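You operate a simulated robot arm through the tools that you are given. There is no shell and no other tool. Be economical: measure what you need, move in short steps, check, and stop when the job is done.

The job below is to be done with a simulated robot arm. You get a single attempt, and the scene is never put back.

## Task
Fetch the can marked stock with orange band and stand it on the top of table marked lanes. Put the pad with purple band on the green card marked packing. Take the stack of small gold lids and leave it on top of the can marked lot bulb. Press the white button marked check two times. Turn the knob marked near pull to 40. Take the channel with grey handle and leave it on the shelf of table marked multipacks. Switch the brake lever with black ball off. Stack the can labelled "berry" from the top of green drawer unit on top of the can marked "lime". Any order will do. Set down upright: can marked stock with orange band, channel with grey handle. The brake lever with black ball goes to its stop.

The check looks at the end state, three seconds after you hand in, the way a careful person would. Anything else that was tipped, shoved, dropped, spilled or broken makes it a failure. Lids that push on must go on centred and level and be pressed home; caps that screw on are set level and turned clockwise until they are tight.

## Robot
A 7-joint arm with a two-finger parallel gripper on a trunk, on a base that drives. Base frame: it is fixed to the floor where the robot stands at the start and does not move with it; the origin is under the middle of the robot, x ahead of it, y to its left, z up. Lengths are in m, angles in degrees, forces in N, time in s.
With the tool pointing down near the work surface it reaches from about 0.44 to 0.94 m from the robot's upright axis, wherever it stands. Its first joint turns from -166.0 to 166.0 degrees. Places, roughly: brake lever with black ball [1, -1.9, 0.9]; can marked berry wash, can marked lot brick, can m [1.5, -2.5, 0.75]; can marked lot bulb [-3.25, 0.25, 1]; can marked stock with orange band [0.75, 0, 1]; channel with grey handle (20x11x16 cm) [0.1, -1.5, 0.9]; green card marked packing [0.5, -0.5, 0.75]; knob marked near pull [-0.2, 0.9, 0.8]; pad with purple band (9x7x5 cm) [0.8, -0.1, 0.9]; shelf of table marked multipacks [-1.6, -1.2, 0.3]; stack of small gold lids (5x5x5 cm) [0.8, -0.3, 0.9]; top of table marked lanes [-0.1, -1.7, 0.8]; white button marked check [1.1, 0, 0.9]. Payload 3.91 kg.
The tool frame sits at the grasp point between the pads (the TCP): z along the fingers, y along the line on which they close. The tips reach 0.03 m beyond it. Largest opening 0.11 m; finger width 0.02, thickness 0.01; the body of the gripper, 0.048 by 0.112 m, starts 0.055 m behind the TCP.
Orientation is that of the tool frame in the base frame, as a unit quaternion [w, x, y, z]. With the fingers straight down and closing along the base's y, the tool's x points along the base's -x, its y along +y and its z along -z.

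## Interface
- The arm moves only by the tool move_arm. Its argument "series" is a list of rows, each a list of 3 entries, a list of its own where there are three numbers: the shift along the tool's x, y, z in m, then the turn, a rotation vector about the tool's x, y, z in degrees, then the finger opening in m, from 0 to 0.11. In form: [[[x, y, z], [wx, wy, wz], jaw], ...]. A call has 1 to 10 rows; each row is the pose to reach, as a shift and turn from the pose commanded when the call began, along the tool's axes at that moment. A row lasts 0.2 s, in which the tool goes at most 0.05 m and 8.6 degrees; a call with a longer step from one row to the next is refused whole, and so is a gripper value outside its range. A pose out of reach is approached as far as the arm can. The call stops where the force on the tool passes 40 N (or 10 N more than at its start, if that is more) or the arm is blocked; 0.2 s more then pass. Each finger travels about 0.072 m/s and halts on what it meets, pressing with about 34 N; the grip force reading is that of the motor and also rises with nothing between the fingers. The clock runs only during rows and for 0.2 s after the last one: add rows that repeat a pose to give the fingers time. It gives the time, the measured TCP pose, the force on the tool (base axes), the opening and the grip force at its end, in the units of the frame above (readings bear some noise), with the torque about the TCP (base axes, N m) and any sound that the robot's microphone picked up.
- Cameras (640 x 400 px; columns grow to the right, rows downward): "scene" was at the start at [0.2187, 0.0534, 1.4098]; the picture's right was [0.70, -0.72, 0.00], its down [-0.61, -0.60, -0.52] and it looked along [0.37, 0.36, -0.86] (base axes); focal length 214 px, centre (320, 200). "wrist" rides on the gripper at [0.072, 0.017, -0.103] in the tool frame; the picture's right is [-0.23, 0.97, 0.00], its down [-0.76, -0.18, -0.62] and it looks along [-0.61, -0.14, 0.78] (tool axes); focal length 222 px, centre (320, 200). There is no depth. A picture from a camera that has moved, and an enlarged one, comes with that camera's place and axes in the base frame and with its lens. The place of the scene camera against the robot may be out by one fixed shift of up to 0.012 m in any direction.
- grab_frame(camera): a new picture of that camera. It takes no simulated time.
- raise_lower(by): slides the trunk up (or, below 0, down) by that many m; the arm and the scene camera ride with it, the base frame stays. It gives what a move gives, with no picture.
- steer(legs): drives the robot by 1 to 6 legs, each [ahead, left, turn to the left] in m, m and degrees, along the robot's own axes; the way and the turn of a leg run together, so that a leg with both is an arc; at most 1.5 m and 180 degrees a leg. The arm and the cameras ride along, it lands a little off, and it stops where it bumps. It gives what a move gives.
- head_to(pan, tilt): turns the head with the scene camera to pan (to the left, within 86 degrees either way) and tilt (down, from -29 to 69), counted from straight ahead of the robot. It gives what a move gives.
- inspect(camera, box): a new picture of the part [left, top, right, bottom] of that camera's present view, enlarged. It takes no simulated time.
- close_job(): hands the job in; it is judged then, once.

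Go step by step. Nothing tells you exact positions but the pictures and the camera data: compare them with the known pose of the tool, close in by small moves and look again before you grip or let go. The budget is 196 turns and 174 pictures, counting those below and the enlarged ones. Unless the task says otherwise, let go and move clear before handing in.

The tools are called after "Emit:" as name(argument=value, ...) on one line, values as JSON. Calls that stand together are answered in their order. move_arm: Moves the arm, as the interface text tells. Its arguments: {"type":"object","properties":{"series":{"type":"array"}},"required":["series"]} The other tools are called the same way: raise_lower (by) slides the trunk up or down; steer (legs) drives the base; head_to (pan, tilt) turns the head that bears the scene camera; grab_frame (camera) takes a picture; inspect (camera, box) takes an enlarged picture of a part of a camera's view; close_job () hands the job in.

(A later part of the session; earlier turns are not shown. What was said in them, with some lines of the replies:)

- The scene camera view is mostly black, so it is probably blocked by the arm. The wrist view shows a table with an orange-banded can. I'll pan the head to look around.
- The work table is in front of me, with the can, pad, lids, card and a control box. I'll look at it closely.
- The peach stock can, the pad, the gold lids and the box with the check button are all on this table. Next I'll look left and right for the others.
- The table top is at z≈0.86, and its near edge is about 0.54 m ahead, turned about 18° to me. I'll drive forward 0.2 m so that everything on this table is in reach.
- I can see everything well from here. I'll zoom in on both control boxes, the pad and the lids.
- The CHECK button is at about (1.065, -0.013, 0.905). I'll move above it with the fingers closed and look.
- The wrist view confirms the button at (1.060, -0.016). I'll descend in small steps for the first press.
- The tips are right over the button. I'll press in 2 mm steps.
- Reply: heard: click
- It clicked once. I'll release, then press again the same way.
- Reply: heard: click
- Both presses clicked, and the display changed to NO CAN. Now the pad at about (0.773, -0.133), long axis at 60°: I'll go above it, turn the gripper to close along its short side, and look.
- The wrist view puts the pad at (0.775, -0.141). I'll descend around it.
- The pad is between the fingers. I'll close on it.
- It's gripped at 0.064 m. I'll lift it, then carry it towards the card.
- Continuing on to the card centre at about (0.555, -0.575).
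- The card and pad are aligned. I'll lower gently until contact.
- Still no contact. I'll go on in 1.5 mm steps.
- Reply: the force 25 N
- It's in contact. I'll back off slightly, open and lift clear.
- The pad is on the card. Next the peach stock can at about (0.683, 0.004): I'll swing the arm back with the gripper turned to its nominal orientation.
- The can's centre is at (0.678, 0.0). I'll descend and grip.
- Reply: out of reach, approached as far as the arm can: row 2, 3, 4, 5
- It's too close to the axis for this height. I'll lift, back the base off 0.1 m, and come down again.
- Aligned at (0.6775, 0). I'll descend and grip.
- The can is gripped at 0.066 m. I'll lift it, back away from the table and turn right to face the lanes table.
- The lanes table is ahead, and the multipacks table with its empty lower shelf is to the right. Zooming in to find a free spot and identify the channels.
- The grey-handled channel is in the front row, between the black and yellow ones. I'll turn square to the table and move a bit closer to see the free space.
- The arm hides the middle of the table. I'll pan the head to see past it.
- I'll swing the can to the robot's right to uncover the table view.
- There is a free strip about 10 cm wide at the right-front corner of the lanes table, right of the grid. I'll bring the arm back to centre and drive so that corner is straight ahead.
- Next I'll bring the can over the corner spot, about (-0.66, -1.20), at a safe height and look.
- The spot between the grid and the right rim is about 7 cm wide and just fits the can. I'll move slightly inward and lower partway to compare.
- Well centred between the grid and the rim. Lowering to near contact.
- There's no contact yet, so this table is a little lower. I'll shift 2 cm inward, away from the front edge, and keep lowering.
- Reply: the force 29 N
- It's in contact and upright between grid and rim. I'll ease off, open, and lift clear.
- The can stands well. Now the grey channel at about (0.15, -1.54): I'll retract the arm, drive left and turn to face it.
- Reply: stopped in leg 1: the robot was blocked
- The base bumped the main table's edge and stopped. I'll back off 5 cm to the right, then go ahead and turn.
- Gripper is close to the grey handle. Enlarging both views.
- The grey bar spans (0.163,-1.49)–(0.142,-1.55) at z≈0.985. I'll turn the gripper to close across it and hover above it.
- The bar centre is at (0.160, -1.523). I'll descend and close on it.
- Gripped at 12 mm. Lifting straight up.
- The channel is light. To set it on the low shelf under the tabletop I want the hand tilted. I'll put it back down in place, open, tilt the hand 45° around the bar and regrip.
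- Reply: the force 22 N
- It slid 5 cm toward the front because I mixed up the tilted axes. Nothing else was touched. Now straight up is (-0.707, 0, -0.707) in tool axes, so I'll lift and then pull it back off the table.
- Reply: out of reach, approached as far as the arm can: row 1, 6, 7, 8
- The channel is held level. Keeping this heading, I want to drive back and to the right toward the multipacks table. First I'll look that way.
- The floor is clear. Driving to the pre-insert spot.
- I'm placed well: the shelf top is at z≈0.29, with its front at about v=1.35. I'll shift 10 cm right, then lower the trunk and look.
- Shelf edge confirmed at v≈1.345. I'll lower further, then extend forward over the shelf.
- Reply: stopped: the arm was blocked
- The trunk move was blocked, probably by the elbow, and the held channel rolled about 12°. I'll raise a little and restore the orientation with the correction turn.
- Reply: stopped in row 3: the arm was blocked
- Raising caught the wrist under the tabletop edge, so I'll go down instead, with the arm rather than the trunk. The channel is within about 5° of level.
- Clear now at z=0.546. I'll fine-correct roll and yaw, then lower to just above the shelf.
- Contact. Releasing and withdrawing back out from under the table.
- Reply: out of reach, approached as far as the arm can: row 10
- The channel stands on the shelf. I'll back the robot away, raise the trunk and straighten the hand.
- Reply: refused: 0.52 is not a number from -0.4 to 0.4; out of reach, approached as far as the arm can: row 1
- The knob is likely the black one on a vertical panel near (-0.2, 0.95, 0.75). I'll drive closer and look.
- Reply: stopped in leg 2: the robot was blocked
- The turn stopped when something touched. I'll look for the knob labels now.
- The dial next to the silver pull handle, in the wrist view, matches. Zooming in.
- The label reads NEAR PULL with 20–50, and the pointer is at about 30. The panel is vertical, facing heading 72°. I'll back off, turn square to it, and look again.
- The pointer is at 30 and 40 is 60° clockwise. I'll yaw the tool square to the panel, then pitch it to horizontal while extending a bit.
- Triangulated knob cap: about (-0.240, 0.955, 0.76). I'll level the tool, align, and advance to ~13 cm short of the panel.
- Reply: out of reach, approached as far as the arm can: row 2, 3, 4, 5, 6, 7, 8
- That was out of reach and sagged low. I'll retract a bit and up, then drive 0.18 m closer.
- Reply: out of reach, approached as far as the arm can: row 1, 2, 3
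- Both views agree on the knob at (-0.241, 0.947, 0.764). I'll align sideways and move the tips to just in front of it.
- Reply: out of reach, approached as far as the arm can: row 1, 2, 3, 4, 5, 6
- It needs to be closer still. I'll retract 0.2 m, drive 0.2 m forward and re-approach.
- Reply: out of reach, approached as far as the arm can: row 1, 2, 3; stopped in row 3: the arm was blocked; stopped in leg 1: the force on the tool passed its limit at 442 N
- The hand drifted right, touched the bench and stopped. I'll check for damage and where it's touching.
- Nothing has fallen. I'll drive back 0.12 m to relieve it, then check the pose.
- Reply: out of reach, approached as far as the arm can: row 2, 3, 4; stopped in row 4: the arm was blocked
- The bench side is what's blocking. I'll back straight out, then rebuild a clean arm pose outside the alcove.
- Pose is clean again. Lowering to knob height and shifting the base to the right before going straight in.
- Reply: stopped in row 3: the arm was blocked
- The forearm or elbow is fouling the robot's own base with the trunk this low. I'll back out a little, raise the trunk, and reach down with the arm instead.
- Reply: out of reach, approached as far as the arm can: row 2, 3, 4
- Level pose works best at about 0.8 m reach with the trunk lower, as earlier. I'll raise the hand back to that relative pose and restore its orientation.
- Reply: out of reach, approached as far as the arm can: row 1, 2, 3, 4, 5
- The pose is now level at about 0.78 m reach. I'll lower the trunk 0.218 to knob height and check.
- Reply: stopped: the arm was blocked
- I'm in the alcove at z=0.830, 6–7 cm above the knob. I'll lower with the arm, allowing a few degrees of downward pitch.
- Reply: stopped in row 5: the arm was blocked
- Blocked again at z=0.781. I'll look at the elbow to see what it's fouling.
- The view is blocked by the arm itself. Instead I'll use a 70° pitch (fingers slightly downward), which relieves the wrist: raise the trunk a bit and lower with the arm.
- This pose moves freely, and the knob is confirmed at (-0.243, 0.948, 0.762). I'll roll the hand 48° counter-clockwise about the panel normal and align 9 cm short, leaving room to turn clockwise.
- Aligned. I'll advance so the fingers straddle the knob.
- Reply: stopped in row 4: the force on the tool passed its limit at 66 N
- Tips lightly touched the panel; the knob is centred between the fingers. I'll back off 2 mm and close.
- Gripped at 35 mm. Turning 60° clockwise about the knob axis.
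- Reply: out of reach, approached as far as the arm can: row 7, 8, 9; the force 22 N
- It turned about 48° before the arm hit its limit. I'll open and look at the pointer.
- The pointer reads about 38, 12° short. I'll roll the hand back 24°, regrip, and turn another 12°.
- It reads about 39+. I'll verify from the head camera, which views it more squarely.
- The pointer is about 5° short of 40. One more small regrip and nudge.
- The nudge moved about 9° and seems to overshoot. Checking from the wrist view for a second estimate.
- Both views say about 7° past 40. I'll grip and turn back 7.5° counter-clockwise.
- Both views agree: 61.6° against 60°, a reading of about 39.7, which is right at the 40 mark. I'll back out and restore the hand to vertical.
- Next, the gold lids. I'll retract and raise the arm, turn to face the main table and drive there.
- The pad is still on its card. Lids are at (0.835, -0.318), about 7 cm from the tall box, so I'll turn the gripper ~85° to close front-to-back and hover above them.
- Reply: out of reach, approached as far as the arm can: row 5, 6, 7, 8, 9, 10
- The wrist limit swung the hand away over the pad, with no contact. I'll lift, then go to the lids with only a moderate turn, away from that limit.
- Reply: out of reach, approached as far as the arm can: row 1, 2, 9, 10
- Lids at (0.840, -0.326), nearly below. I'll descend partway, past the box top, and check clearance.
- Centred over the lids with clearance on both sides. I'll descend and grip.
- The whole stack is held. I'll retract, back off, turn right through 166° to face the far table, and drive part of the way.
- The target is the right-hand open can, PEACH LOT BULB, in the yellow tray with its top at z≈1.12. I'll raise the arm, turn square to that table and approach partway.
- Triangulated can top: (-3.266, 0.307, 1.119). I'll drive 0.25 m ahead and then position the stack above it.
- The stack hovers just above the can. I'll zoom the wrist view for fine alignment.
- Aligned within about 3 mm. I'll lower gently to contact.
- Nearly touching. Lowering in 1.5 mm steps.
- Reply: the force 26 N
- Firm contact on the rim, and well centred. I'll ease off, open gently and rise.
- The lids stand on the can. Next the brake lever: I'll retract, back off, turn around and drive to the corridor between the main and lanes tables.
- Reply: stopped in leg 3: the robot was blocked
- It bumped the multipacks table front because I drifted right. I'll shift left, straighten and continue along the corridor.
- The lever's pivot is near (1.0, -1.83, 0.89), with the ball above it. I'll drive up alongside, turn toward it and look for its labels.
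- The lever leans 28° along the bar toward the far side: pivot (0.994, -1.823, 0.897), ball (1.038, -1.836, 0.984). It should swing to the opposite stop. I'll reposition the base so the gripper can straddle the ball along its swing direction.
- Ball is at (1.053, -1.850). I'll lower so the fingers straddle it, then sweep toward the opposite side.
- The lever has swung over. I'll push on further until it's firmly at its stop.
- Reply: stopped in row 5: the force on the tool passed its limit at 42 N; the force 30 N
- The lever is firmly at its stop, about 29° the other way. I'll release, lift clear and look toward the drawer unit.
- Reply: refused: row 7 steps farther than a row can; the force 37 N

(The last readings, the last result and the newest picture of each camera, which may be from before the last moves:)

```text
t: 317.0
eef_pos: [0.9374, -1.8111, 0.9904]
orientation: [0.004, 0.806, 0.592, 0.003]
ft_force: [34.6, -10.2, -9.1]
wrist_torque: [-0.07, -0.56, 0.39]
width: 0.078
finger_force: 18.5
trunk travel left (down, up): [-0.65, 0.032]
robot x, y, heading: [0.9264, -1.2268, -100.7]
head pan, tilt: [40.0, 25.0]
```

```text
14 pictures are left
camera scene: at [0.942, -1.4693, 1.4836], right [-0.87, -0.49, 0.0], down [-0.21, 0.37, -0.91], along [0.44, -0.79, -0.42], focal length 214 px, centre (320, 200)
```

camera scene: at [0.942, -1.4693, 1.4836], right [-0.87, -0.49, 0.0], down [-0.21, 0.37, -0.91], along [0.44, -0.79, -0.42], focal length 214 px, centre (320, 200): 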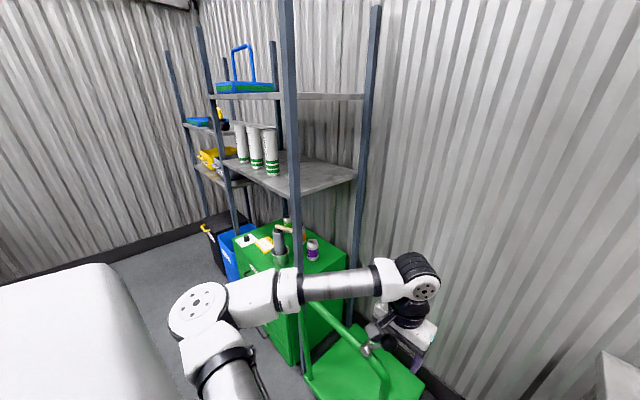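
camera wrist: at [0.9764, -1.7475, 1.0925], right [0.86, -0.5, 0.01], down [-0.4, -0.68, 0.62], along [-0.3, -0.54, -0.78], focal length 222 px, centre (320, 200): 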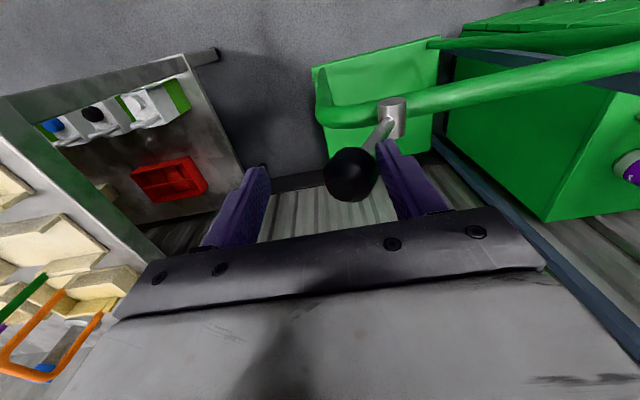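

Rows refused, so I'll redo the release and lift with smaller steps; and zoom on the cans.

Emit:
move_arm(series=[[[0, 0.012, 0], [0, 0, 0], 0.08], [[0, 0.006, -0.03], [0, 0, 0], 0.08], [[0, 0.006, -0.07], [0, 0, 0], 0.08], [[0, 0.006, -0.11], [0, 0, 0], 0.08], [[0, 0.006, -0.15], [0, 0, 0], 0.08], [[0, 0.006, -0.19], [0, 0, 0], 0.08]])

Emit:
inspect(camera="scene", box=[215, 200, 355, 290])

```text
t: 318.4
eef_pos: [0.9381, -1.8109, 1.1831]
orientation: [0.004, 0.807, 0.591, 0.003]
ft_force: [0.1, -0.5, 1.1]
wrist_torque: [0.02, 0.01, 0.0]
width: 0.0801
finger_force: 0.0
trunk travel left (down, up): [-0.65, 0.032]
robot x, y, heading: [0.9251, -1.2267, -100.6]
head pan, tilt: [40.0, 25.0]
```

```text
4.44 times, centred on (285, 245) of scene
camera zoom: at [0.9386, -1.4671, 1.484], right [-0.87, -0.49, 0.0], down [-0.21, 0.37, -0.91], along [0.45, -0.79, -0.42], focal length 953 px, centre (476, 0)
```

zoom: 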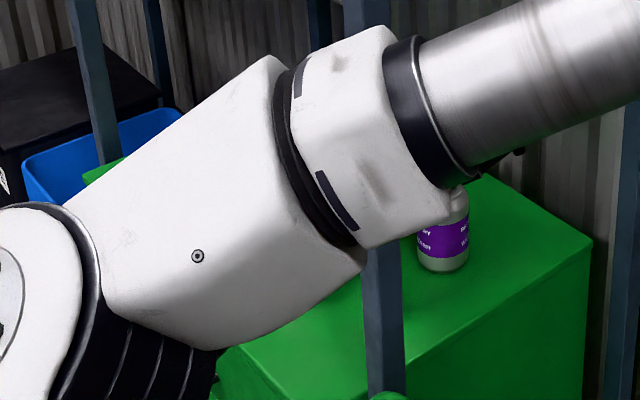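

Purple berry can is at about (1.437, -2.268) on a top at z≈0.68, under a shelf with a post at (1.33, -2.0). I'll drive around to face the drawer unit from its front, keeping the arm clear of the post.

Emit:
steer(legs=[[0, 0, -7.4], [0, 0.28, 0], [-0.2, 0, 0], [0, 0.62, 0]])

Emit:
head_to(pan=-12, tilt=28)

Emit:
grab_frame(camera="scene")

```text
t: 327.8
eef_pos: [1.7649, -1.9042, 1.1817]
orientation: [0.004, 0.847, 0.531, 0.002]
ft_force: [0.3, 0.1, -0.3]
wrist_torque: [-0.03, -0.01, -0.02]
width: 0.0803
finger_force: 0.0
trunk travel left (down, up): [-0.65, 0.032]
robot x, y, heading: [1.8388, -1.3242, -108.8]
head pan, tilt: [40.0, 25.0]
```

```text
t: 329.0
eef_pos: [1.7656, -1.9033, 1.1836]
orientation: [0.002, 0.848, 0.53, 0.002]
ft_force: [0.6, -0.2, 0.2]
wrist_torque: [0.01, 0.01, 0.0]
width: 0.0802
finger_force: 0.0
trunk travel left (down, up): [-0.65, 0.032]
robot x, y, heading: [1.8362, -1.3237, -108.9]
head pan, tilt: [-12.0, 28.0]
```

```text
12 pictures are left
camera scene: at [1.7352, -1.5555, 1.4792], right [-0.86, 0.51, 0.0], down [0.24, 0.4, -0.88], along [-0.45, -0.76, -0.47], focal length 214 px, centre (320, 200)
```

scene: 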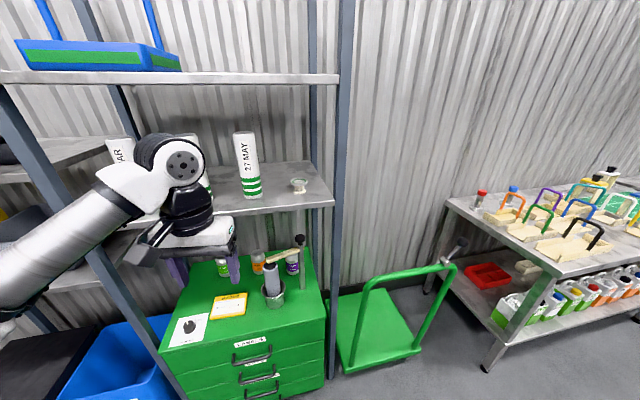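

Emit:
inspect(camera="scene", box=[200, 220, 330, 310])

```text
4.44 times, centred on (265, 265) of scene
camera zoom: at [1.7352, -1.5555, 1.4792], right [-0.86, 0.51, 0.0], down [0.24, 0.4, -0.88], along [-0.45, -0.76, -0.47], focal length 953 px, centre (564, -89)
```

zoom: 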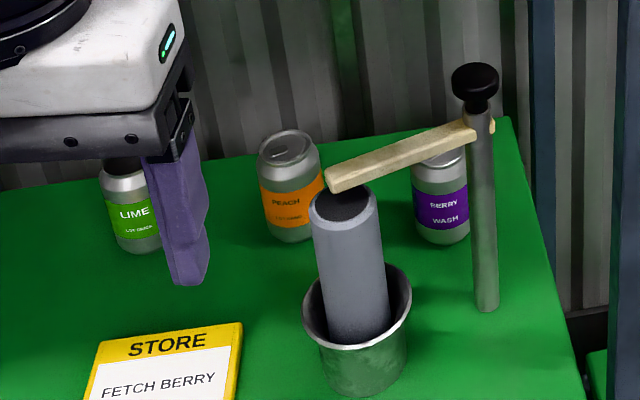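

LIME is the green can on the left, and BERRY WASH sits behind a capper post. I'll approach the berry can from its right side with the hand tilted, to stay clear of the post and under the shelf. First, yaw the hand here in free space.

Emit:
move_arm(series=[[[0, 0, 0], [0, 0, -8.5], 0.08], [[0, 0, 0], [0, 0, -17], 0.08], [[0, 0, 0], [0, 0, -25.5], 0.08], [[0, 0, 0], [0, 0, -34], 0.08], [[0, 0, 0], [0, 0, -42.5], 0.08], [[0, 0, 0], [0, 0, -51], 0.08], [[0, 0, 0], [0, 0, -59.5], 0.08], [[0, 0, 0], [0, 0, -68], 0.08], [[0, 0, 0], [0, 0, -76.5], 0.08], [[0, 0, 0], [0, 0, -85], 0.08]])

Emit:
move_arm(series=[[[0, 0, 0], [0, 0, -8], 0.08], [[0, 0, 0], [0, 0, -13], 0.08]])

Emit:
move_arm(series=[[[0, 0, 0], [0, -8, 0], 0.08], [[0, 0, 0], [0, -16, 0], 0.08], [[0, 0, 0], [0, -24, 0], 0.08], [[0, 0, 0], [0, -32, 0], 0.08], [[0, 0, 0], [0, -40, 0], 0.08], [[0, 0, 0], [0, -45, 0], 0.08]])

```text
t: 331.2
eef_pos: [1.766, -1.904, 1.182]
orientation: [0.005, 0.264, 0.964, 0.0]
ft_force: [0.2, -0.7, 0.3]
wrist_torque: [0.04, 0.01, -0.02]
width: 0.0799
finger_force: 0.0
trunk travel left (down, up): [-0.65, 0.032]
robot x, y, heading: [1.8392, -1.3224, -109.1]
head pan, tilt: [-12.0, 28.0]
```

```text
t: 331.8
eef_pos: [1.7648, -1.9042, 1.1827]
orientation: [0.004, 0.155, 0.988, -0.001]
ft_force: [0.0, -0.5, 0.4]
wrist_torque: [-0.01, 0.01, 0.03]
width: 0.0802
finger_force: 0.0
trunk travel left (down, up): [-0.65, 0.032]
robot x, y, heading: [1.8391, -1.3259, -108.8]
head pan, tilt: [-12.0, 28.0]
```

```text
t: 333.2
eef_pos: [1.783, -1.918, 1.1342]
orientation: [0.356, 0.152, 0.92, -0.058]
ft_force: [0.1, 0.4, -0.1]
wrist_torque: [0.01, 0.03, -0.03]
width: 0.0803
finger_force: 0.0
out of reach, approached as far as the arm can: row 5, 6
trunk travel left (down, up): [-0.65, 0.032]
robot x, y, heading: [1.8359, -1.3238, -109.1]
head pan, tilt: [-12.0, 28.0]
```

Yaw and tilt are good. Now I'll lower the trunk and shift right so the hand lines up with the gap between the shelf post and the capper.

Emit:
raise_lower(by=-0.22)

Emit:
steer(legs=[[0, -0.3, 0]])

Emit:
head_to(pan=15, tilt=30)

Emit:
grab_frame(camera="scene")

```text
t: 335.5
eef_pos: [1.7794, -1.9179, 0.915]
orientation: [0.364, 0.158, 0.916, -0.061]
ft_force: [0.5, 0.3, 0.6]
wrist_torque: [0.0, 0.01, -0.01]
width: 0.08
finger_force: 0.1
trunk travel left (down, up): [-0.43, 0.252]
robot x, y, heading: [1.833, -1.3201, -108.8]
head pan, tilt: [-12.0, 28.0]
```

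```text
t: 338.5
eef_pos: [1.4899, -1.8192, 0.9177]
orientation: [0.365, 0.158, 0.915, -0.062]
ft_force: [-0.5, 0.4, -0.3]
wrist_torque: [0.03, -0.04, -0.02]
width: 0.08
finger_force: 0.0
trunk travel left (down, up): [-0.43, 0.252]
robot x, y, heading: [1.5531, -1.2218, -108.7]
head pan, tilt: [-12.0, 28.0]
```

```text
t: 339.4
eef_pos: [1.4868, -1.8202, 0.9162]
orientation: [0.364, 0.16, 0.915, -0.062]
ft_force: [-0.1, 0.5, 0.0]
wrist_torque: [0.0, -0.02, 0.0]
width: 0.0802
finger_force: 0.0
trunk travel left (down, up): [-0.43, 0.252]
robot x, y, heading: [1.5472, -1.2223, -109.1]
head pan, tilt: [15.0, 30.0]
```

```text
10 pictures are left
camera scene: at [1.488, -1.4688, 1.256], right [-1.0, 0.07, 0.0], down [0.03, 0.5, -0.87], along [-0.06, -0.86, -0.5], focal length 214 px, centre (320, 200)
```

scene: 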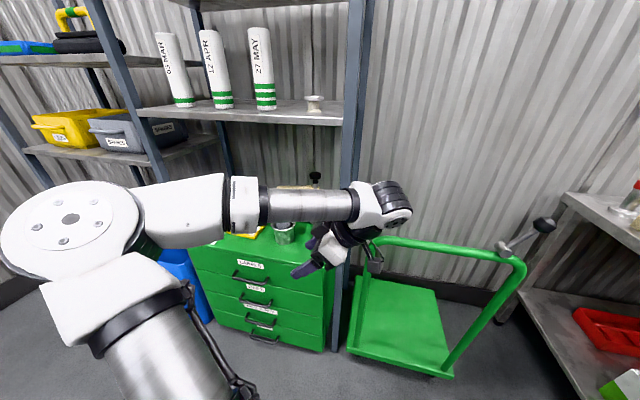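

The gap between the shelf post and the capper is too narrow for the forearm from the right. I'll mirror the approach: come from the left with the hand leaning the other way, over the peach can. First I'll raise up and re-tilt in free space while moving left.

Emit:
raise_lower(by=0.2)

Emit:
steer(legs=[[0, 0.55, 0]])

Emit:
move_arm(series=[[[0, 0, 0], [0, 8.5, 0], 0.08], [[0, 0, 0], [0, 17, 0], 0.08], [[0, 0, 0], [0, 25.5, 0], 0.08], [[0, 0, 0], [0, 34, 0], 0.08], [[0, 0, 0], [0, 42.5, 0], 0.08], [[0, 0, 0], [0, 51, 0], 0.08], [[0, 0, 0], [0, 59.5, 0], 0.08], [[0, 0, 0], [0, 68, 0], 0.08], [[0, 0, 0], [0, 76.5, 0], 0.08], [[0, 0, 0], [0, 85, 0], 0.08]])

```text
t: 341.5
eef_pos: [1.4892, -1.82, 1.115]
orientation: [0.363, 0.161, 0.916, -0.062]
ft_force: [0.3, -0.2, 0.1]
wrist_torque: [-0.01, -0.02, 0.0]
width: 0.0802
finger_force: 0.0
trunk travel left (down, up): [-0.63, 0.052]
robot x, y, heading: [1.5503, -1.2217, -109.2]
head pan, tilt: [15.0, 30.0]
```

```text
t: 346.2
eef_pos: [2.0008, -1.9947, 1.1157]
orientation: [0.363, 0.161, 0.916, -0.063]
ft_force: [0.3, -0.4, -0.2]
wrist_torque: [0.0, -0.01, 0.04]
width: 0.08
finger_force: 0.0
trunk travel left (down, up): [-0.63, 0.052]
robot x, y, heading: [2.0612, -1.398, -108.9]
head pan, tilt: [15.0, 30.0]
```

```text
t: 348.4
eef_pos: [2.0019, -1.9953, 1.116]
orientation: [-0.351, 0.159, 0.921, 0.061]
ft_force: [0.5, -0.1, -0.7]
wrist_torque: [0.0, -0.03, -0.02]
width: 0.0801
finger_force: 0.0
trunk travel left (down, up): [-0.63, 0.052]
robot x, y, heading: [2.0633, -1.4002, -108.8]
head pan, tilt: [15.0, 30.0]
```

This mirrored pose is fully reachable. I'll shift the hand right, the base a bit left, and lower the trunk, all still outside the shelf.

Emit:
move_arm(series=[[[0.035, -0.001, 0.031], [0, 0, 0], 0.08], [[0.07, -0.002, 0.062], [0, 0, 0], 0.08], [[0.105, -0.004, 0.093], [0, 0, 0], 0.08], [[0.14, -0.005, 0.124], [0, 0, 0], 0.08], [[0.175, -0.006, 0.155], [0, 0, 0], 0.08], [[0.209, -0.0075, 0.186], [0, 0, 0], 0.08]])

Emit:
steer(legs=[[0, 0.12, 0]])

Emit:
raise_lower(by=-0.24)

```text
t: 349.9
eef_pos: [1.737, -1.9042, 1.1176]
orientation: [-0.35, 0.16, 0.921, 0.063]
ft_force: [-0.4, 0.0, 0.5]
wrist_torque: [0.0, -0.04, -0.01]
width: 0.0802
finger_force: 0.0
trunk travel left (down, up): [-0.63, 0.052]
robot x, y, heading: [2.0634, -1.4003, -109.0]
head pan, tilt: [15.0, 30.0]
```

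```text
t: 351.4
eef_pos: [1.8477, -1.9429, 1.1181]
orientation: [-0.351, 0.161, 0.92, 0.063]
ft_force: [0.8, 0.1, 0.6]
wrist_torque: [-0.01, 0.03, 0.02]
width: 0.0799
finger_force: 0.1
trunk travel left (down, up): [-0.63, 0.052]
robot x, y, heading: [2.1718, -1.438, -108.7]
head pan, tilt: [15.0, 30.0]
```

```text
t: 353.9
eef_pos: [1.8483, -1.9424, 0.8782]
orientation: [-0.35, 0.161, 0.921, 0.063]
ft_force: [0.8, -0.7, 0.8]
wrist_torque: [-0.05, -0.04, 0.0]
width: 0.0802
finger_force: 0.0
trunk travel left (down, up): [-0.39, 0.292]
robot x, y, heading: [2.1739, -1.4378, -109.0]
head pan, tilt: [15.0, 30.0]
```

All clear. Driving 0.30 m forward with the hand entering left of the pot, then look.

Emit:
steer(legs=[[0.3, 0, 0]])

Emit:
head_to(pan=-25, tilt=35)

Emit:
grab_frame(camera="scene")

Emit:
grab_frame(camera="wrist")

```text
t: 355.7
eef_pos: [1.7761, -2.1573, 0.874]
orientation: [-0.343, 0.179, 0.92, 0.059]
ft_force: [0.3, -0.1, -0.1]
wrist_torque: [0.0, 0.01, -0.03]
width: 0.0799
finger_force: 0.0
trunk travel left (down, up): [-0.39, 0.292]
robot x, y, heading: [2.0903, -1.6708, -108.8]
head pan, tilt: [15.0, 30.0]
stopped in leg 1: the robot was blocked; the commanded pose is now the measured one
```

```text
t: 356.8
eef_pos: [1.774, -2.1575, 0.873]
orientation: [-0.344, 0.179, 0.92, 0.06]
ft_force: [0.3, -0.4, 0.2]
wrist_torque: [-0.01, 0.02, 0.03]
width: 0.0802
finger_force: 0.0
trunk travel left (down, up): [-0.39, 0.292]
robot x, y, heading: [2.0903, -1.6763, -108.9]
head pan, tilt: [-25.0, 35.0]
```

```text
9 pictures are left
camera scene: at [1.9775, -1.8865, 1.21], right [-0.72, 0.69, 0.0], down [0.39, 0.41, -0.82], along [-0.57, -0.6, -0.57], focal length 214 px, centre (320, 200)
```

scene: 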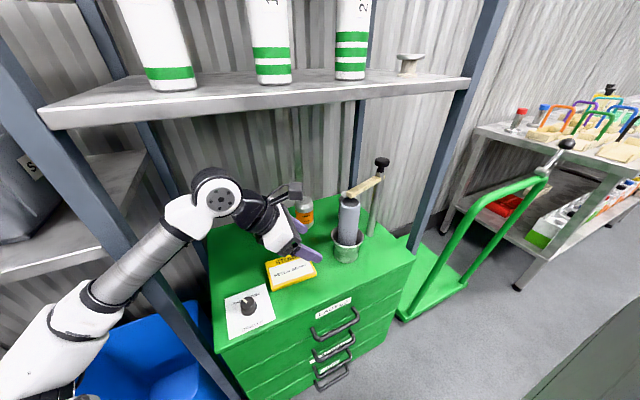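

```text
8 pictures are left
camera wrist: at [1.7938, -2.1452, 0.9982], right [0.52, 0.84, -0.16], down [0.85, -0.53, -0.03], along [-0.11, -0.12, -0.99], focal length 222 px, centre (320, 200)
```

wrist: 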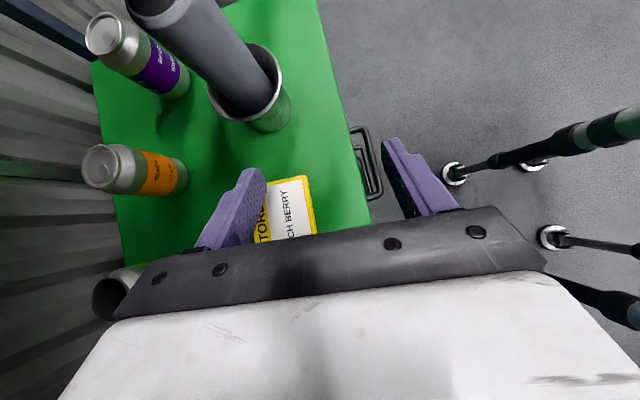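

The forearm touched the shelf's left post. I have good fixes now: berry (1.466, -2.287), lime (1.734, -2.416), post at about L=2.61. I'll back out, shift the base right, and bring the hand left so the forearm comes in clear.

Emit:
steer(legs=[[-0.14, 0, 0], [0, -0.31, 0]])

Emit:
move_arm(series=[[[-0.034, 0.0046, -0.029], [0, 0, 0], 0.08], [[-0.068, 0.009, -0.058], [0, 0, 0], 0.08], [[-0.102, 0.014, -0.087], [0, 0, 0], 0.08], [[-0.136, 0.018, -0.116], [0, 0, 0], 0.08], [[-0.17, 0.023, -0.145], [0, 0, 0], 0.08], [[-0.204, 0.0275, -0.174], [0, 0, 0], 0.08], [[-0.237, 0.032, -0.203], [0, 0, 0], 0.08]])

```text
t: 360.7
eef_pos: [1.5261, -1.925, 0.8698]
orientation: [-0.344, 0.18, 0.919, 0.065]
ft_force: [-0.2, 0.2, -0.3]
wrist_torque: [-0.01, -0.03, 0.01]
width: 0.0799
finger_force: 0.1
trunk travel left (down, up): [-0.39, 0.292]
robot x, y, heading: [1.846, -1.4424, -109.2]
head pan, tilt: [-25.0, 35.0]
```

```text
t: 362.3
eef_pos: [1.8297, -2.0145, 0.8691]
orientation: [-0.343, 0.18, 0.92, 0.064]
ft_force: [-0.8, -0.7, 0.0]
wrist_torque: [0.01, -0.03, 0.01]
width: 0.0799
finger_force: 0.1
trunk travel left (down, up): [-0.39, 0.292]
robot x, y, heading: [1.8482, -1.4395, -109.1]
head pan, tilt: [-25.0, 35.0]
```

Emit:
steer(legs=[[0.22, 0, 0]])

```text
t: 364.0
eef_pos: [1.7584, -2.2224, 0.8696]
orientation: [-0.344, 0.18, 0.919, 0.066]
ft_force: [-0.1, -0.8, 0.6]
wrist_torque: [0.0, 0.03, 0.04]
width: 0.0799
finger_force: 0.0
trunk travel left (down, up): [-0.39, 0.292]
robot x, y, heading: [1.7788, -1.6475, -109.0]
head pan, tilt: [-25.0, 35.0]
```

Entered without contact. Extending the hand inward over the cans.

Emit:
move_arm(series=[[[-0.002, -0.04, -0.002], [0, 0, 0], 0.08], [[-0.004, -0.08, -0.004], [0, 0, 0], 0.08], [[-0.006, -0.12, -0.005], [0, 0, 0], 0.08], [[-0.008, -0.151, -0.0067], [0, 0, 0], 0.08], [[-0.008, -0.151, -0.0067], [0, 0, 0], 0.08]])

Emit:
grab_frame(camera="wrist")

```text
t: 365.2
eef_pos: [1.7119, -2.366, 0.8695]
orientation: [-0.343, 0.179, 0.92, 0.065]
ft_force: [-0.6, 0.3, -0.6]
wrist_torque: [-0.01, -0.02, -0.01]
width: 0.08
finger_force: 0.0
trunk travel left (down, up): [-0.39, 0.292]
robot x, y, heading: [1.7766, -1.6452, -109.1]
head pan, tilt: [-25.0, 35.0]
```

```text
7 pictures are left
camera wrist: at [1.7301, -2.3557, 0.9945], right [0.52, 0.84, -0.15], down [0.85, -0.53, -0.03], along [-0.1, -0.11, -0.99], focal length 222 px, centre (320, 200)
```

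wrist: 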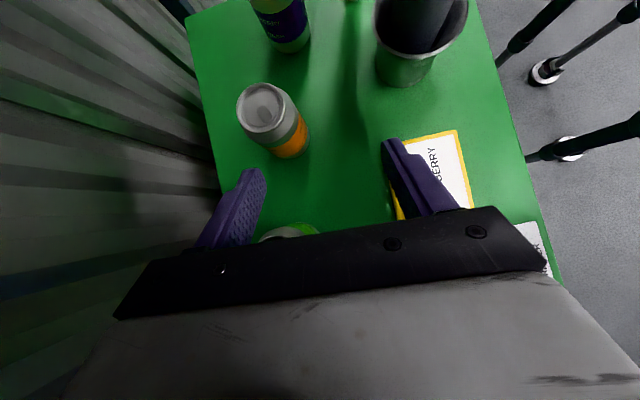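

Clear view: berry at (1.467, -2.296), lime at (1.727, -2.42). I'll move right over the peach can to the pre-grasp point.

Emit:
move_arm(series=[[[0.025, -0.005, 0.027], [0, 0, 0], 0.09], [[0.049, -0.01, 0.054], [0, 0, 0], 0.09], [[0.074, -0.016, 0.081], [0, 0, 0], 0.09], [[0.098, -0.021, 0.108], [0, 0, 0], 0.09], [[0.1226, -0.026, 0.135], [0, 0, 0], 0.09], [[0.1226, -0.026, 0.135], [0, 0, 0], 0.09]])

Emit:
grab_frame(camera="wrist")

```text
t: 366.6
eef_pos: [1.5326, -2.3234, 0.8496]
orientation: [-0.343, 0.18, 0.92, 0.065]
ft_force: [-0.3, 0.4, -0.2]
wrist_torque: [-0.02, -0.03, 0.02]
width: 0.0901
finger_force: 0.1
trunk travel left (down, up): [-0.39, 0.292]
robot x, y, heading: [1.7751, -1.6473, -108.8]
head pan, tilt: [-25.0, 35.0]
```

```text
6 pictures are left
camera wrist: at [1.5508, -2.3122, 0.9739], right [0.52, 0.84, -0.15], down [0.85, -0.53, -0.03], along [-0.1, -0.11, -0.99], focal length 222 px, centre (320, 200)
```

wrist: 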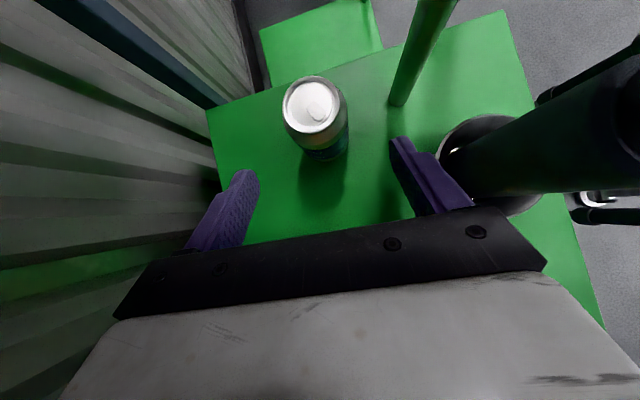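

Berry is centred between the fingers at (1.461, -2.300), and the post is clear. I'll descend along the tool axis and close.

Emit:
move_arm(series=[[[-0.001, -0.005, 0.03], [0, 0, 0], 0.085], [[-0.002, -0.005, 0.06], [0, 0, 0], 0.085], [[-0.003, -0.005, 0.09], [0, 0, 0], 0.085], [[-0.004, -0.005, 0.117], [0, 0, 0], 0.085], [[-0.004, -0.005, 0.117], [0, 0, 0], 0.07], [[-0.004, -0.005, 0.117], [0, 0, 0], 0.05], [[-0.004, -0.005, 0.117], [0, 0, 0], 0.05]])

```text
t: 368.2
eef_pos: [1.4618, -2.2985, 0.7564]
orientation: [-0.344, 0.179, 0.919, 0.065]
ft_force: [-0.3, -0.9, -0.4]
wrist_torque: [0.09, 0.11, 0.0]
width: 0.0645
finger_force: 34.3
trunk travel left (down, up): [-0.39, 0.292]
robot x, y, heading: [1.7769, -1.6459, -109.0]
head pan, tilt: [-25.0, 35.0]
```

My triangulation now says the top surface is lower, z≈0.65, so I'm gripping the shoulder. I'll open, go 2.6 cm lower, and regrip.

Emit:
move_arm(series=[[[0, 0, 0], [0, 0, 0], 0.07], [[0, 0, 0], [0, 0, 0], 0.085], [[-0.005, 0, 0.012], [0, 0, 0], 0.085], [[-0.0102, 0, 0.0254], [0, 0, 0], 0.085], [[-0.0102, 0, 0.0254], [0, 0, 0], 0.07], [[-0.0102, 0, 0.0254], [0, 0, 0], 0.05], [[-0.0102, 0, 0.0254], [0, 0, 0], 0.05]])

```text
t: 369.8
eef_pos: [1.4554, -2.2955, 0.7302]
orientation: [-0.344, 0.179, 0.92, 0.064]
ft_force: [-0.1, -0.2, 0.1]
wrist_torque: [0.03, -0.01, -0.03]
width: 0.0648
finger_force: 34.1
trunk travel left (down, up): [-0.39, 0.292]
robot x, y, heading: [1.7738, -1.645, -108.9]
head pan, tilt: [-25.0, 35.0]
```

Emit:
move_arm(series=[[[0.02, 0, -0.023], [0, 0, 0], 0.05], [[0.045, 0, -0.052], [0, 0, 0], 0.05], [[0.07, 0, -0.081], [0, 0, 0], 0.05], [[0.092, 0, -0.106], [0, 0, 0], 0.05], [[0.092, 0, -0.106], [0, 0, 0], 0.05]])

Emit:
grab_frame(camera="scene")

```text
t: 371.0
eef_pos: [1.4551, -2.296, 0.8724]
orientation: [-0.343, 0.179, 0.92, 0.065]
ft_force: [-0.1, 0.3, -3.9]
wrist_torque: [0.0, -0.02, -0.02]
width: 0.0647
finger_force: 34.3
trunk travel left (down, up): [-0.39, 0.292]
robot x, y, heading: [1.7741, -1.6455, -109.1]
head pan, tilt: [-25.0, 35.0]
```

```text
5 pictures are left
camera scene: at [1.659, -1.8646, 1.2081], right [-0.72, 0.7, 0.0], down [0.4, 0.41, -0.82], along [-0.57, -0.59, -0.57], focal length 214 px, centre (320, 200)
```

scene: 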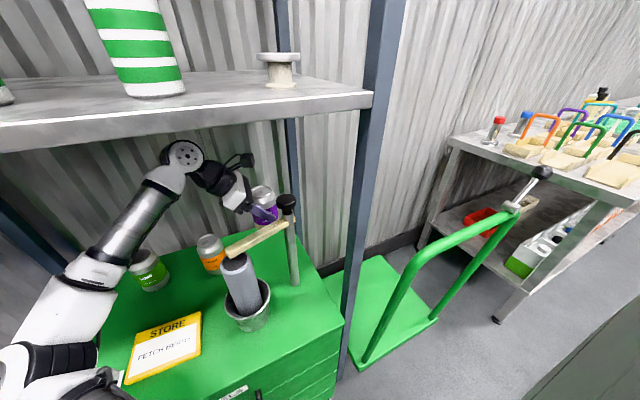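

The berry can is up and everything else is standing. I'll zoom in to measure the lime can precisely against the held can and the peach can.

Emit:
inspect(camera="scene", box=[115, 175, 295, 305])

```text
3.08 times, centred on (205, 240) of scene
camera zoom: at [1.659, -1.8646, 1.2081], right [-0.72, 0.7, 0.0], down [0.4, 0.41, -0.82], along [-0.57, -0.59, -0.57], focal length 660 px, centre (674, 77)
```

zoom: 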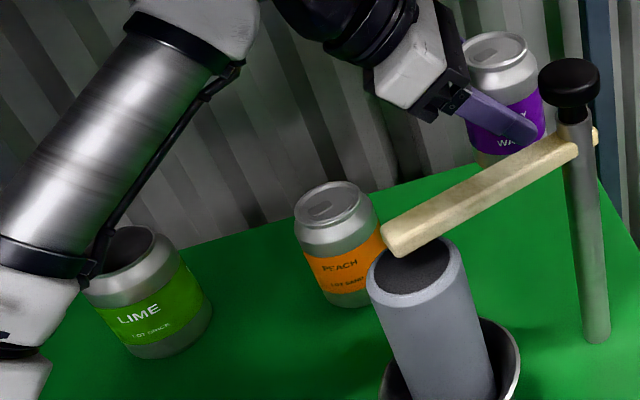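

Lime is offset (+0.2845, -0.157) from the held can. I'll carry it over the peach can toward lime, retracing the earlier free path and then going deeper.

Emit:
move_arm(series=[[[-0.033, 0.0053, -0.029], [0, 0, 0], 0.05], [[-0.066, 0.0106, -0.058], [0, 0, 0], 0.05], [[-0.1, 0.016, -0.087], [0, 0, 0], 0.05], [[-0.133, 0.021, -0.1155], [0, 0, 0], 0.05], [[-0.166, 0.0265, -0.1445], [0, 0, 0], 0.05], [[-0.199, 0.0318, -0.1733], [0, 0, 0], 0.05], [[-0.217, 0.004, -0.188], [0, 0, 0], 0.05], [[-0.232, -0.018, -0.201], [0, 0, 0], 0.05], [[-0.2433, -0.0384, -0.2115], [0, 0, 0], 0.05], [[-0.2433, -0.0384, -0.2115], [0, 0, 0], 0.05]])

Emit:
inspect(camera="scene", box=[60, 150, 240, 300])

```text
t: 373.2
eef_pos: [1.7405, -2.4529, 0.87]
orientation: [-0.343, 0.179, 0.92, 0.065]
ft_force: [-0.8, 0.5, -3.9]
wrist_torque: [0.01, -0.04, -0.01]
width: 0.0647
finger_force: 34.0
trunk travel left (down, up): [-0.39, 0.292]
robot x, y, heading: [1.7764, -1.6464, -109.3]
head pan, tilt: [-25.0, 35.0]
```

```text
2.67 times, centred on (150, 225) of scene
camera zoom: at [1.6591, -1.8647, 1.2081], right [-0.72, 0.7, 0.0], down [0.4, 0.41, -0.82], along [-0.57, -0.59, -0.57], focal length 572 px, centre (773, 133)
```

zoom: 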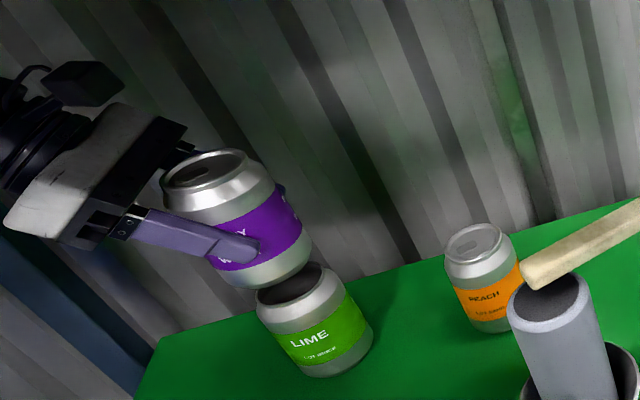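

Aligned in this view within about 2 mm. Lowering to contact.

Emit:
move_arm(series=[[[-0.0055, 0, 0.0085], [0, 0, 0], 0.05], [[-0.0115, 0, 0.0155], [0, 0, 0], 0.05], [[-0.0135, 0, 0.0178], [0, 0, 0], 0.05], [[-0.0148, 0, 0.0193], [0, 0, 0], 0.05], [[-0.0161, 0, 0.0208], [0, 0, 0], 0.05]])

```text
t: 374.4
eef_pos: [1.7381, -2.4529, 0.8451]
orientation: [-0.344, 0.179, 0.92, 0.064]
ft_force: [-0.5, -0.6, 0.5]
wrist_torque: [0.03, -0.03, 0.03]
width: 0.0645
finger_force: 34.1
trunk travel left (down, up): [-0.39, 0.292]
robot x, y, heading: [1.7812, -1.6437, -109.1]
head pan, tilt: [-25.0, 35.0]
```

Contact: the weight is now carried by lime. Checking alignment before letting go.

Emit:
inspect(camera="scene", box=[95, 185, 195, 285])

```text
4.00 times, centred on (145, 235) of scene
camera zoom: at [1.6591, -1.8644, 1.2083], right [-0.72, 0.7, 0.0], down [0.4, 0.41, -0.82], along [-0.57, -0.59, -0.57], focal length 858 px, centre (1020, 60)
```

zoom: 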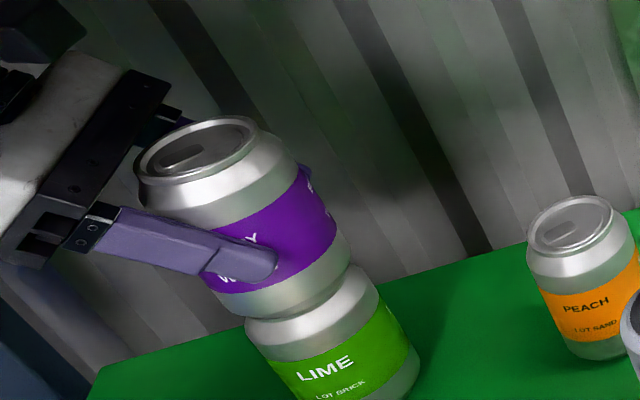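

Well lined up on the vertical axis. I'll open and retreat along the tool axis.

Emit:
move_arm(series=[[[-0.0007, 0, 0.0008], [0, 0, 0], 0.055], [[-0.0007, 0, 0.0008], [0, 0, 0], 0.066], [[-0.0007, 0, 0.0008], [0, 0, 0], 0.075], [[-0.0007, 0, 0.0008], [0, 0, 0], 0.088], [[-0.0007, 0, 0.0008], [0, 0, 0], 0.092], [[0, 0, -0.02], [0, 0, 0], 0.092], [[0, 0, -0.05], [0, 0, 0], 0.092], [[0, 0, -0.08], [0, 0, 0], 0.092]])

Emit:
inspect(camera="scene", box=[80, 165, 240, 295])

```text
t: 376.2
eef_pos: [1.7862, -2.4702, 0.905]
orientation: [-0.344, 0.18, 0.919, 0.065]
ft_force: [0.6, 0.0, 0.2]
wrist_torque: [0.01, 0.0, 0.01]
width: 0.0922
finger_force: 0.0
trunk travel left (down, up): [-0.39, 0.292]
robot x, y, heading: [1.7756, -1.6445, -109.1]
head pan, tilt: [-25.0, 35.0]
```

```text
3.08 times, centred on (160, 230) of scene
camera zoom: at [1.659, -1.8641, 1.2082], right [-0.72, 0.7, 0.0], down [0.4, 0.41, -0.82], along [-0.57, -0.59, -0.57], focal length 660 px, centre (812, 108)
```

zoom: 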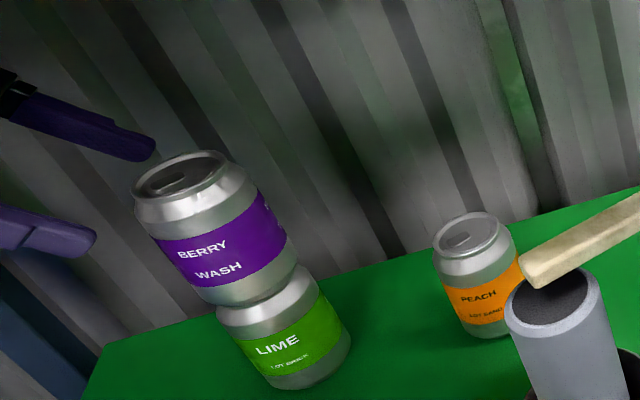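

The berry can stands squarely on lime. I'll carefully withdraw: back off, come forward past the stack, shift right of the left post, then exit.

Emit:
move_arm(series=[[[0, 0, -0.03], [0, 0, 0], 0.092], [[0.002, 0.04, -0.028], [0, 0, 0], 0.08], [[0.004, 0.08, -0.026], [0, 0, 0], 0.07], [[0.006, 0.115, -0.025], [0, 0, 0], 0.06], [[0.037, 0.112, 0.002], [0, 0, 0], 0.05], [[0.068, 0.109, 0.029], [0, 0, 0], 0.05], [[0.099, 0.106, 0.056], [0, 0, 0], 0.05]])

Emit:
move_arm(series=[[[0.002, 0.04, 0.002], [0, 0, 0], 0.05], [[0.004, 0.08, 0.003], [0, 0, 0], 0.05], [[0.006, 0.12, 0.005], [0, 0, 0], 0.05]])

Emit:
steer(legs=[[-0.4, 0, 0]])

Emit:
inspect(camera="scene", box=[160, 130, 480, 330])

```text
t: 377.8
eef_pos: [1.7246, -2.3312, 0.9288]
orientation: [-0.344, 0.179, 0.919, 0.065]
ft_force: [0.3, 0.3, 0.1]
wrist_torque: [-0.02, 0.02, 0.0]
width: 0.0501
finger_force: 0.0
out of reach, approached as far as the arm can: row 1
trunk travel left (down, up): [-0.39, 0.292]
robot x, y, heading: [1.7718, -1.6466, -109.2]
head pan, tilt: [-25.0, 35.0]
```

```text
t: 378.6
eef_pos: [1.7622, -2.216, 0.9259]
orientation: [-0.343, 0.179, 0.92, 0.065]
ft_force: [-0.7, 0.3, -0.2]
wrist_torque: [-0.01, 0.03, -0.01]
width: 0.0503
finger_force: 0.1
trunk travel left (down, up): [-0.39, 0.292]
robot x, y, heading: [1.7756, -1.6478, -109.2]
head pan, tilt: [-25.0, 35.0]
```

```text
t: 381.1
eef_pos: [1.8952, -1.8369, 0.9247]
orientation: [-0.345, 0.175, 0.92, 0.064]
ft_force: [0.5, 0.4, 0.3]
wrist_torque: [0.01, -0.02, 0.0]
width: 0.0499
finger_force: 0.1
trunk travel left (down, up): [-0.39, 0.292]
robot x, y, heading: [1.9041, -1.2618, -108.5]
head pan, tilt: [-25.0, 35.0]
```

```text
2.00 times, centred on (320, 230) of scene
camera zoom: at [1.7903, -1.4867, 1.2082], right [-0.73, 0.69, 0.0], down [0.39, 0.42, -0.82], along [-0.56, -0.59, -0.57], focal length 429 px, centre (320, 140)
```

zoom: 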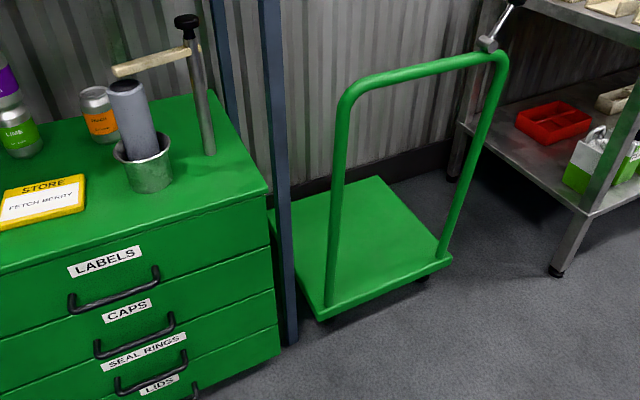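

The berry can is stacked on lime, the lever is at its stop, and the robot is clear. I'm handing in.

Emit:
close_job()

```text
The job is handed in.
```

I completed all eight tasks and handed the job in, but I could not confirm which end of the brake lever is "off". I saw no on/off label near it, so I pushed it from the stop it rested on across to the opposite one.

- **Knob:** I set near pull to about 39.7 by eye.
- **Contacts:** the robot or arm was stopped by contact several times. One of these pushed the hand hard against the bench beside the knob (442 N). I saw nothing tipped, moved or broken in the pictures taken afterwards.
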